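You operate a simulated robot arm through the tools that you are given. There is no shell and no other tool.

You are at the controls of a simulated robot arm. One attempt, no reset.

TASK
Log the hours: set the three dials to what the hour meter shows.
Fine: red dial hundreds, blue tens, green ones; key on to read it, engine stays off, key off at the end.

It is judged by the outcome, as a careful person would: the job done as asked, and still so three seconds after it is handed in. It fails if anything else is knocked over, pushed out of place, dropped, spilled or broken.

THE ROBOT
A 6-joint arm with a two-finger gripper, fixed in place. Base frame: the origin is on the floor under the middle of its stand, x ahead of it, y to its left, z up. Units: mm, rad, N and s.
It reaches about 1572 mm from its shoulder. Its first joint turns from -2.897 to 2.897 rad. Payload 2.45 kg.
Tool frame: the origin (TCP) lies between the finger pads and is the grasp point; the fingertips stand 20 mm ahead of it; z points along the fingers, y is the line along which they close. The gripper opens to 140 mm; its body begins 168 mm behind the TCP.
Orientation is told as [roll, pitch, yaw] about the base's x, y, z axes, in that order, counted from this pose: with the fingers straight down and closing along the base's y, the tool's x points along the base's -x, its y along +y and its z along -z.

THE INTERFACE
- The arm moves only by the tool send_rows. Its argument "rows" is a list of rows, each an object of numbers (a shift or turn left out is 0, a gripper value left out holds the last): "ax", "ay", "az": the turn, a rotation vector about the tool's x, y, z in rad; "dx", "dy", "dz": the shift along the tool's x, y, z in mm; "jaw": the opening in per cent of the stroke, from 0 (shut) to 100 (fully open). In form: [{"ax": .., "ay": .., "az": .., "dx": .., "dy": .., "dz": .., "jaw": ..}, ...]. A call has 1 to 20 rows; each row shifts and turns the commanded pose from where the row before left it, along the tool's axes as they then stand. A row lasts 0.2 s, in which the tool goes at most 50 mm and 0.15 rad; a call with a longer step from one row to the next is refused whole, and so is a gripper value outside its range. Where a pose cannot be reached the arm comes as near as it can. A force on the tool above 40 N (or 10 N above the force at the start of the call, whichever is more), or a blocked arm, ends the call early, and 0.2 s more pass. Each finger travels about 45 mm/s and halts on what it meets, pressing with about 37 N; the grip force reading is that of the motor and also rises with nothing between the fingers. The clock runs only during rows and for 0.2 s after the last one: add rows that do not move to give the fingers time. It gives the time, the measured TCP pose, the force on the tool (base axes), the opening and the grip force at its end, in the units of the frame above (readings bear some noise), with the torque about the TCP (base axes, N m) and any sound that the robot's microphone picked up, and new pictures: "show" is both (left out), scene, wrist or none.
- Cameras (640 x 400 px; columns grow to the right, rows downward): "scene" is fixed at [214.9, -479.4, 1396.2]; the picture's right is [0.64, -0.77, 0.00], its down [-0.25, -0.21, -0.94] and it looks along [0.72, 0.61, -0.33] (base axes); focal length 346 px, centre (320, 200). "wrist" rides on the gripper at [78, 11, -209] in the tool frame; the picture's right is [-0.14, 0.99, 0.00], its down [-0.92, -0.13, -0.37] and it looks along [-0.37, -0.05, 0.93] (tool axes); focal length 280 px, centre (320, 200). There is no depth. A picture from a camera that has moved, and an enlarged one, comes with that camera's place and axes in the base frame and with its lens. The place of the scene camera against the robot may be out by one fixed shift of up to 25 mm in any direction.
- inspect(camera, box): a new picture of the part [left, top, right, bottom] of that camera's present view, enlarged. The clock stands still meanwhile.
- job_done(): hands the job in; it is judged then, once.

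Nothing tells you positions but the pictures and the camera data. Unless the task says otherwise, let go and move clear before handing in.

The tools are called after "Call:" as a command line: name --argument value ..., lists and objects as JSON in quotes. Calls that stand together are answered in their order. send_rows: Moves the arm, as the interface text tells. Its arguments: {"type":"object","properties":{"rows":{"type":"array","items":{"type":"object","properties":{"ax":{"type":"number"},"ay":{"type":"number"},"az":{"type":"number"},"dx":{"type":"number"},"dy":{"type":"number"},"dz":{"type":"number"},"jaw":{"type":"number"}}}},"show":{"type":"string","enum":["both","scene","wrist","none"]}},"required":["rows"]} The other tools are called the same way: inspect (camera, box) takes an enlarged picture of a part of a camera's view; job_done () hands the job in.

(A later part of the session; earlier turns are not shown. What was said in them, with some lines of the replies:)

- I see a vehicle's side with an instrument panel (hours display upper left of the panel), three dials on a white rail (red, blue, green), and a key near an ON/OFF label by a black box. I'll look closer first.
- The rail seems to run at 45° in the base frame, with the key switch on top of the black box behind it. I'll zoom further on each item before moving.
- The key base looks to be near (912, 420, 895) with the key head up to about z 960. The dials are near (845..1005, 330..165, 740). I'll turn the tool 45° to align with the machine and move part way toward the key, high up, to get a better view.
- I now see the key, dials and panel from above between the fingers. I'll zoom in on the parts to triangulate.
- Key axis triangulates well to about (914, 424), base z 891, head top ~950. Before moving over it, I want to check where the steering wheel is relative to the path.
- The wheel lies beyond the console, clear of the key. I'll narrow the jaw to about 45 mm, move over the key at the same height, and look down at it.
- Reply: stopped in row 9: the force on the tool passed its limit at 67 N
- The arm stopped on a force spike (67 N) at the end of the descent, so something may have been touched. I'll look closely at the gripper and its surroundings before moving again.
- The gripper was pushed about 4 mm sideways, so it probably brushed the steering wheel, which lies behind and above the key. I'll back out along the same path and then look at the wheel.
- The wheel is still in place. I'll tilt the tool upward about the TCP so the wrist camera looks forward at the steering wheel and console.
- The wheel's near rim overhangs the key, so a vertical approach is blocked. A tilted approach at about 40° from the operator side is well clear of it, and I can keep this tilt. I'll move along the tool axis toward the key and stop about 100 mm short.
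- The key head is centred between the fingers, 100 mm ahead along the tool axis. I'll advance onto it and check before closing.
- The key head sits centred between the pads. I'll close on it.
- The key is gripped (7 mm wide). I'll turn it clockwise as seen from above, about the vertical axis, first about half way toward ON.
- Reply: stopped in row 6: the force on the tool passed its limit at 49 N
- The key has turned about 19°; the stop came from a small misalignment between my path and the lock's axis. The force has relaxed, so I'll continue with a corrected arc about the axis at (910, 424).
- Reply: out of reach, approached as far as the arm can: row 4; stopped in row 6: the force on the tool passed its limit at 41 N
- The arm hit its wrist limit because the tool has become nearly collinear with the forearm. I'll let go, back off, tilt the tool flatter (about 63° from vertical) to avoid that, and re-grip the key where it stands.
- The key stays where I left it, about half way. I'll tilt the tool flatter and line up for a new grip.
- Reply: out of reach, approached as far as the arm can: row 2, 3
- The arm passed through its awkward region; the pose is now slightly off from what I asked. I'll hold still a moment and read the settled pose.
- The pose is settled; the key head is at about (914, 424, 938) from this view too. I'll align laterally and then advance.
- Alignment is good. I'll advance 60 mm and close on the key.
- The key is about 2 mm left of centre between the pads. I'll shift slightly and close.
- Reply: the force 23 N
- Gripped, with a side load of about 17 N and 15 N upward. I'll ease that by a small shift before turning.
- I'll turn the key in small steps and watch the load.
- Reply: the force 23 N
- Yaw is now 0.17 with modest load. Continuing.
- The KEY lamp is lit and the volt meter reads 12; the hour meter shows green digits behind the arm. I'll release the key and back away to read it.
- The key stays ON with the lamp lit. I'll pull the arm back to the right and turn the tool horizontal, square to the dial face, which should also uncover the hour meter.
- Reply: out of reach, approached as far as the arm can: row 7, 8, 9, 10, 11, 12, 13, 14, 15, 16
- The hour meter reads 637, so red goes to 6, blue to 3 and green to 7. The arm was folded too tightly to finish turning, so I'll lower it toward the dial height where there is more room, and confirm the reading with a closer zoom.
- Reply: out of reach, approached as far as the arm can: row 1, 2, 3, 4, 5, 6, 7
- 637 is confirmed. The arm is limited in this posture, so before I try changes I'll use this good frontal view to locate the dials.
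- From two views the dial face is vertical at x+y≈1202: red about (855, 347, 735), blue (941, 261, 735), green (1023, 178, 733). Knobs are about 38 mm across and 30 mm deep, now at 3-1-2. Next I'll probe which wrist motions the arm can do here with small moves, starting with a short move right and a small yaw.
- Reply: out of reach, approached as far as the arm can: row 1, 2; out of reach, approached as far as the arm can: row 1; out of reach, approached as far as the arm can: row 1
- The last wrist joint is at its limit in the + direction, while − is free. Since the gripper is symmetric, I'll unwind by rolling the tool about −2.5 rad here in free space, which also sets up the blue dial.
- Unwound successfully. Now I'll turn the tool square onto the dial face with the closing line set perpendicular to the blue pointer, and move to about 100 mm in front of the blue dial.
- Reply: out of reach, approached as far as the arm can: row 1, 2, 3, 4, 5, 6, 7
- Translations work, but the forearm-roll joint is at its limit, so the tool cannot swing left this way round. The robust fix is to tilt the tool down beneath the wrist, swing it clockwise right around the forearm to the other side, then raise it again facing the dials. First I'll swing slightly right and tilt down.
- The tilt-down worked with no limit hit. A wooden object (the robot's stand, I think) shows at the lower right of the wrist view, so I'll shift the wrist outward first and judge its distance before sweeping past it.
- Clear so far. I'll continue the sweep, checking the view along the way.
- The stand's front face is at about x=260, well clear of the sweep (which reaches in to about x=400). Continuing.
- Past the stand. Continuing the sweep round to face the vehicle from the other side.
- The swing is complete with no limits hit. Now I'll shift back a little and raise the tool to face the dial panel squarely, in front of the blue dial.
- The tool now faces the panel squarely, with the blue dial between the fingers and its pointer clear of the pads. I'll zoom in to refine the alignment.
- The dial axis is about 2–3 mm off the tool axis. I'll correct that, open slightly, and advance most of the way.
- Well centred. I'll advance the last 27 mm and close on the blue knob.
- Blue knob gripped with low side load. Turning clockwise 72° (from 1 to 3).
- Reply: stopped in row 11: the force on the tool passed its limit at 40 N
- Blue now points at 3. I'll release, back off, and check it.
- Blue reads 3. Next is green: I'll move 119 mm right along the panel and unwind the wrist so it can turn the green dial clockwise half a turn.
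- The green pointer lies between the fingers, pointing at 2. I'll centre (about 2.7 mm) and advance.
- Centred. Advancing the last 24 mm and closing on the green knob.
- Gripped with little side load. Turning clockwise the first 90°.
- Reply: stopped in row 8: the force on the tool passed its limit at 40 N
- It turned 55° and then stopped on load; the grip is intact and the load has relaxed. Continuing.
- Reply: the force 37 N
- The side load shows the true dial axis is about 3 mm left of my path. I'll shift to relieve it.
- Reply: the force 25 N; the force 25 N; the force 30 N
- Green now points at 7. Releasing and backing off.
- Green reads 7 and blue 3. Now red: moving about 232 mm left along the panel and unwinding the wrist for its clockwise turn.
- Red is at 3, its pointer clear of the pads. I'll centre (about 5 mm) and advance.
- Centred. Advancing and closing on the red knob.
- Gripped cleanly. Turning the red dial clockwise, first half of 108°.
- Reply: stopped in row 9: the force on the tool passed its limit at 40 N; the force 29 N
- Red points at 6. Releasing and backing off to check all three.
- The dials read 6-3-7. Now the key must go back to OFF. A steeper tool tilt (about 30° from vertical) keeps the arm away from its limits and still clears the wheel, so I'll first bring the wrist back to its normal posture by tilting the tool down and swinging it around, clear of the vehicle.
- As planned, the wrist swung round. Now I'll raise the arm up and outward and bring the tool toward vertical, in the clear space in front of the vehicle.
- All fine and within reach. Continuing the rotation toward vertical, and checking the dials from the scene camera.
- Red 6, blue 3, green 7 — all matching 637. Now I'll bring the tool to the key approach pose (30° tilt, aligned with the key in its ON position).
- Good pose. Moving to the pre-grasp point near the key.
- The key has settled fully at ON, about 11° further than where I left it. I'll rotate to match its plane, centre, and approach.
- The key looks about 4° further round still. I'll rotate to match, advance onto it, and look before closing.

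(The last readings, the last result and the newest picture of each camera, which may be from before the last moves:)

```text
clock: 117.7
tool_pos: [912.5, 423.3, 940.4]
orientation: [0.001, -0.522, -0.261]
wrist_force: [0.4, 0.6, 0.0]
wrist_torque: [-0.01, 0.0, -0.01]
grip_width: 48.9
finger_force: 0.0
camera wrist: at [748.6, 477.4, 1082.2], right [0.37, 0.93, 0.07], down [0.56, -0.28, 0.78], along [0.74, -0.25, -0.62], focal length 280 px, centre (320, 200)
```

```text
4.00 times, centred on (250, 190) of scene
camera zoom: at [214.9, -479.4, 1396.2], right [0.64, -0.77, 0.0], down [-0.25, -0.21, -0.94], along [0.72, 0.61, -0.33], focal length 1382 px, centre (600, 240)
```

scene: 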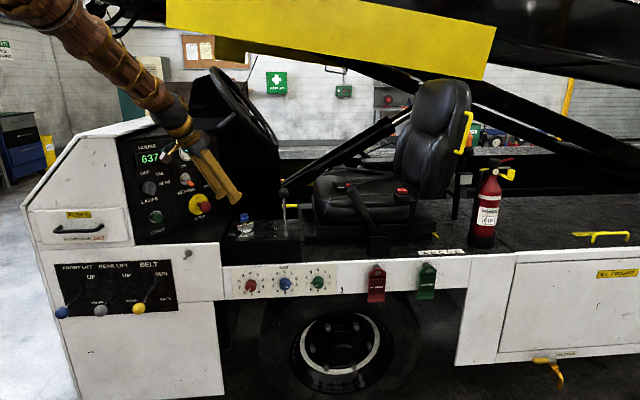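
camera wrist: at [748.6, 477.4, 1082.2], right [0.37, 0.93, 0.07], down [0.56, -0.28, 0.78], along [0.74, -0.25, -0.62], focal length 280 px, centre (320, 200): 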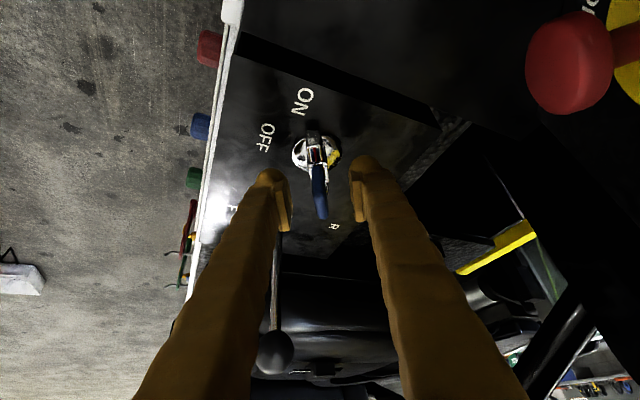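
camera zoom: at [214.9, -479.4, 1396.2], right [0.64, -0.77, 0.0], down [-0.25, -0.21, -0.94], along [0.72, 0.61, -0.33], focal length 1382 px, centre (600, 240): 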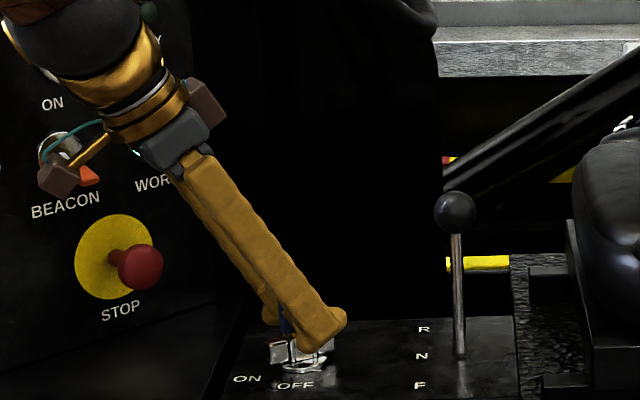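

Aligned with the key and clear of the panel switches. Closing on the key.

Call:
send_rows --rows '[{"jaw": 0}, {}, {}, {}, {}, {}]' --show "none"

```text
clock: 119.1
tool_pos: [911.4, 424.1, 940.7]
orientation: [-0.001, -0.522, -0.263]
wrist_force: [1.4, 4.0, 3.7]
wrist_torque: [0.13, -0.01, -0.04]
grip_width: 7.0
finger_force: 35.5
```

Gripped with low load. Turning the key back counter-clockwise in small steps.

Call:
send_rows --rows '[{"ax": -0.0299, "az": -0.052, "dy": 0.1}, {"ax": -0.0349, "az": -0.0607, "dy": 0.13}, {"ax": -0.0349, "az": -0.0607, "dy": 0.13}, {"ax": -0.0349, "az": -0.0607, "dy": 0.13}, {}]' --show "none"

```text
clock: 120.3
tool_pos: [913.5, 423.5, 941.4]
orientation: [0.0, -0.522, 0.009]
wrist_force: [-0.5, 2.6, 3.9]
wrist_torque: [0.08, 0.01, -0.03]
grip_width: 7.2
finger_force: 35.2
```

Call:
send_rows --rows '[{"ax": -0.0399, "az": -0.0694, "dy": 0.15}, {"ax": -0.0399, "az": -0.0694, "dy": 0.15}, {"ax": -0.0399, "az": -0.0694, "dy": 0.15}, {"ax": -0.0399, "az": -0.0694, "dy": 0.15}, {}]' --show "none"

```text
clock: 121.5
tool_pos: [912.2, 424.7, 941.2]
orientation: [0.0, -0.523, 0.328]
wrist_force: [5.1, 5.6, -0.8]
wrist_torque: [0.13, -0.19, -0.05]
grip_width: 6.9
finger_force: 35.1
```

Call:
send_rows --rows '[{"ax": -0.0399, "az": -0.0694, "dy": 0.15}, {"ax": -0.0399, "az": -0.0694, "dy": 0.15}, {"ax": -0.0399, "az": -0.0694, "dy": 0.15}, {"ax": -0.0399, "az": -0.0694, "dy": 0.15}, {}]' --show "wrist"

Call:
inspect --camera "scene" --box '[110, 120, 270, 240]'

```text
clock: 122.7
tool_pos: [912.4, 425.3, 941.7]
orientation: [0.0, -0.522, 0.649]
wrist_force: [2.7, 0.9, 0.5]
wrist_torque: [0.05, -0.11, 0.05]
grip_width: 7.1
finger_force: 35.1
camera wrist: at [768.9, 327.5, 1083.0], right [-0.5, 0.86, 0.07], down [0.57, 0.27, 0.78], along [0.65, 0.43, -0.62], focal length 280 px, centre (320, 200)
```

wrist: 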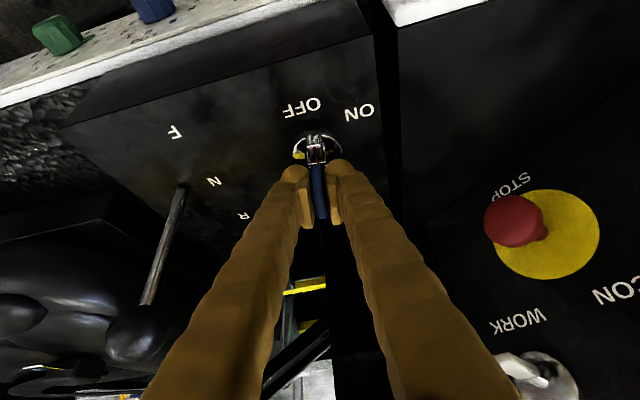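

```text
3.33 times, centred on (190, 180) of scene
camera zoom: at [214.9, -479.4, 1396.2], right [0.64, -0.77, 0.0], down [-0.25, -0.21, -0.94], along [0.72, 0.61, -0.33], focal length 1152 px, centre (753, 267)
```

zoom: 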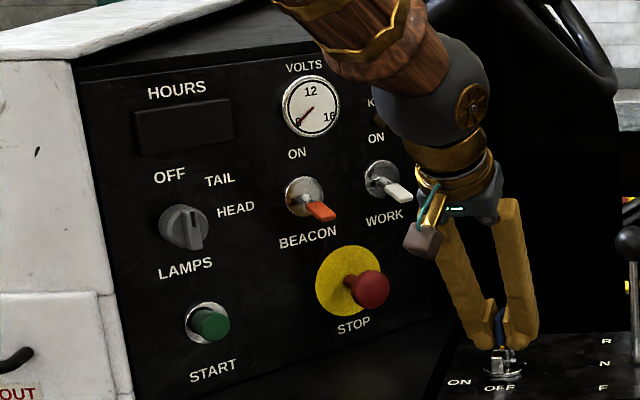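

The display is blank and volts are at zero, so power is off. I'll finish the last few degrees to the OFF mark.

Call:
send_rows --rows '[{"ax": -0.0339, "az": -0.059, "dy": 0.12}, {"ax": -0.0339, "az": -0.059, "dy": 0.12}, {}]' --show "none"

Call:
send_rows --rows '[{"jaw": 35}, {}, {}, {"dz": -10}, {"dz": -30}, {"dz": -40}, {"dz": -40}, {}]' --show "wrist"

Call:
inspect --camera "wrist" --box '[240, 80, 400, 200]'

```text
clock: 123.5
tool_pos: [912.7, 424.3, 941.2]
orientation: [0.002, -0.523, 0.787]
wrist_force: [5.5, 6.9, -0.9]
wrist_torque: [0.22, -0.16, -0.02]
grip_width: 7.3
finger_force: 36.0
```

```text
clock: 125.3
tool_pos: [870.3, 382.2, 1045.9]
orientation: [0.001, -0.521, 0.784]
wrist_force: [-0.2, -0.4, -0.3]
wrist_torque: [0.01, 0.02, -0.04]
grip_width: 49.0
finger_force: 0.1
camera wrist: at [740.4, 267.8, 1187.4], right [-0.62, 0.79, 0.07], down [0.53, 0.34, 0.78], along [0.59, 0.52, -0.62], focal length 280 px, centre (320, 200)
```

wrist: 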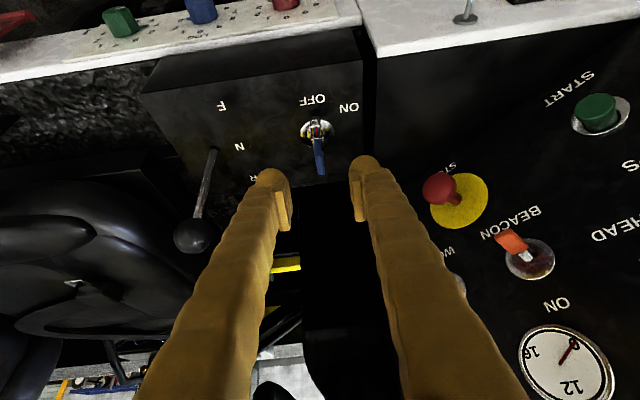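

```text
3.33 times, centred on (320, 140) of wrist
camera zoom: at [740.4, 267.8, 1187.4], right [-0.62, 0.79, 0.07], down [0.53, 0.34, 0.78], along [0.59, 0.52, -0.62], focal length 935 px, centre (320, 400)
```

zoom: 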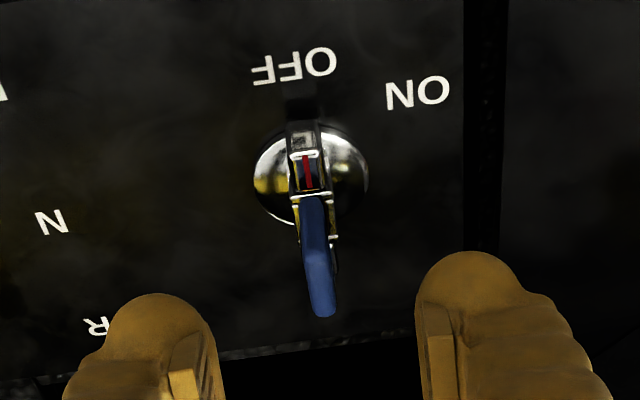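

The key is back at OFF and the panel is dead. I'll retreat clear and do a final check of everything.

Call:
send_rows --rows '[{"dx": 12.2, "dz": -33.3}, {"dx": 12.2, "dz": -33.3}, {"dx": 12.2, "dz": -33.3}, {"dx": 12.2, "dz": -33.3}, {"dx": 12.2, "dz": -33.3}, {"dy": -40}, {"dy": -40}, {"dy": -40}, {}, {}]' --show "both"

Call:
inspect --camera "scene" --box '[225, 255, 345, 305]'

Call:
inspect --camera "scene" --box '[110, 110, 310, 250]'

Call:
inspect --camera "scene" --box '[20, 190, 480, 320]'

```text
clock: 127.5
tool_pos: [860.1, 202.3, 1159.8]
orientation: [-0.001, -0.522, 0.786]
wrist_force: [0.3, -0.2, 0.4]
wrist_torque: [0.02, -0.03, 0.02]
grip_width: 48.9
finger_force: 0.0
camera wrist: at [730.1, 87.1, 1301.4], right [-0.62, 0.79, 0.07], down [0.53, 0.34, 0.78], along [0.59, 0.52, -0.62], focal length 280 px, centre (320, 200)
```

scene: 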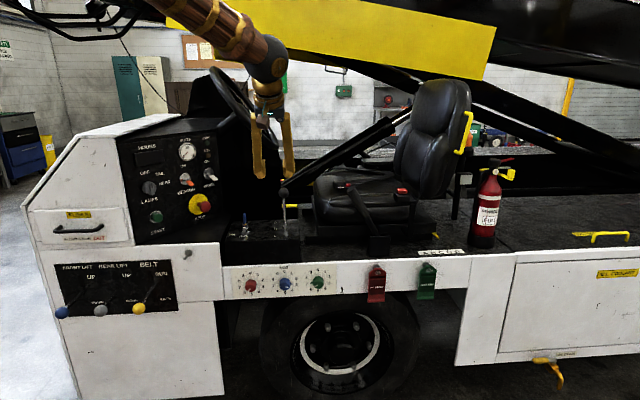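
wrist: 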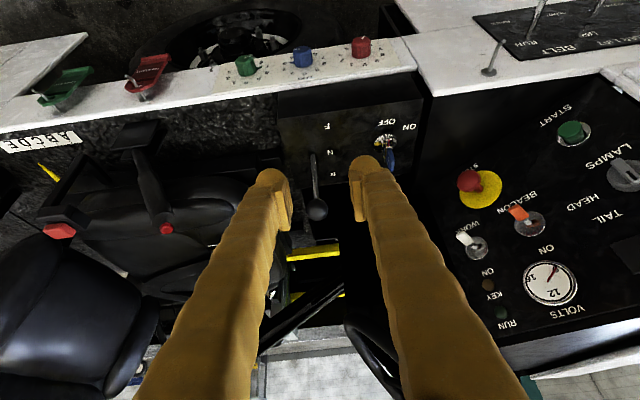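

```text
5.33 times, centred on (285, 280) of scene
camera zoom: at [214.9, -479.4, 1396.2], right [0.64, -0.77, 0.0], down [-0.25, -0.21, -0.94], along [0.72, 0.61, -0.33], focal length 1843 px, centre (507, -227)
```

zoom: 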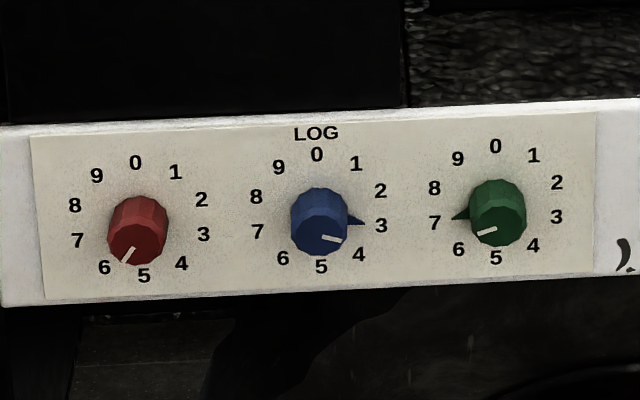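

```text
2.86 times, centred on (210, 180) of scene
camera zoom: at [214.9, -479.4, 1396.2], right [0.64, -0.77, 0.0], down [-0.25, -0.21, -0.94], along [0.72, 0.61, -0.33], focal length 988 px, centre (634, 257)
```

zoom: 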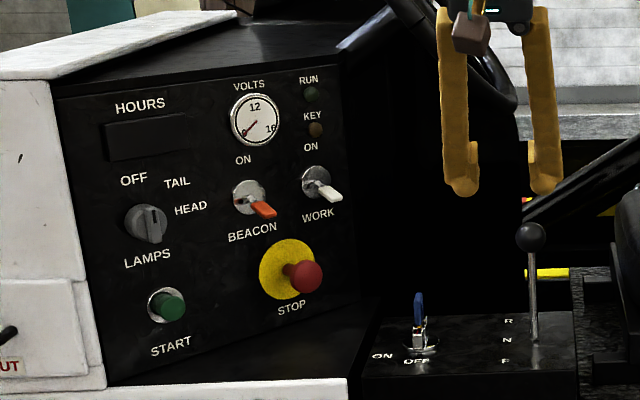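

```text
1.39 times, centred on (250, 255) of scene
camera zoom: at [214.9, -479.4, 1396.2], right [0.64, -0.77, 0.0], down [-0.25, -0.21, -0.94], along [0.72, 0.61, -0.33], focal length 481 px, centre (417, 124)
```

zoom: 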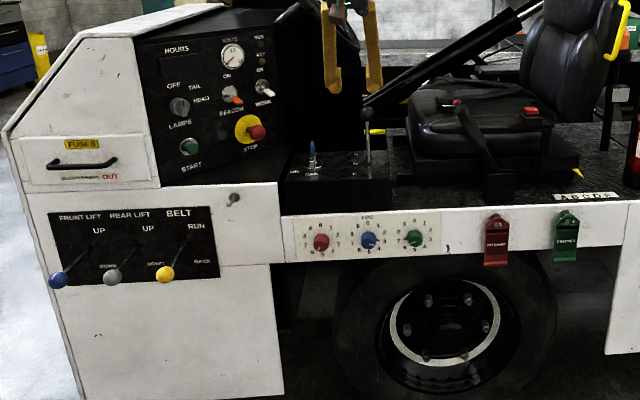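

The dials read red 6, blue 3 and green 7, matching the meter's 637. The key is at OFF with the display and lamps out, the engine was never started, the other switches and the gear lever look the same as at the start, and the arm is clear. Handing in.

Call:
job_done

```text
The job is handed in.
```

The hours are logged: the meter showed 637, and the dials now read red 6, blue 3 and green 7. The engine never ran, and the key is back at OFF with the meter and lamps dark.

- **Bump:** on my first move toward the key, the gripper hit something and stopped at 67 N. I think it was the near rim of the steering wheel, which overhangs the key. I backed straight out, and the wheel looked unmoved afterwards.
- **Final check:** the lamp, beacon and work switches, the gear lever and the tags all looked as they did at the start. The gripper is empty and clear of the vehicle.
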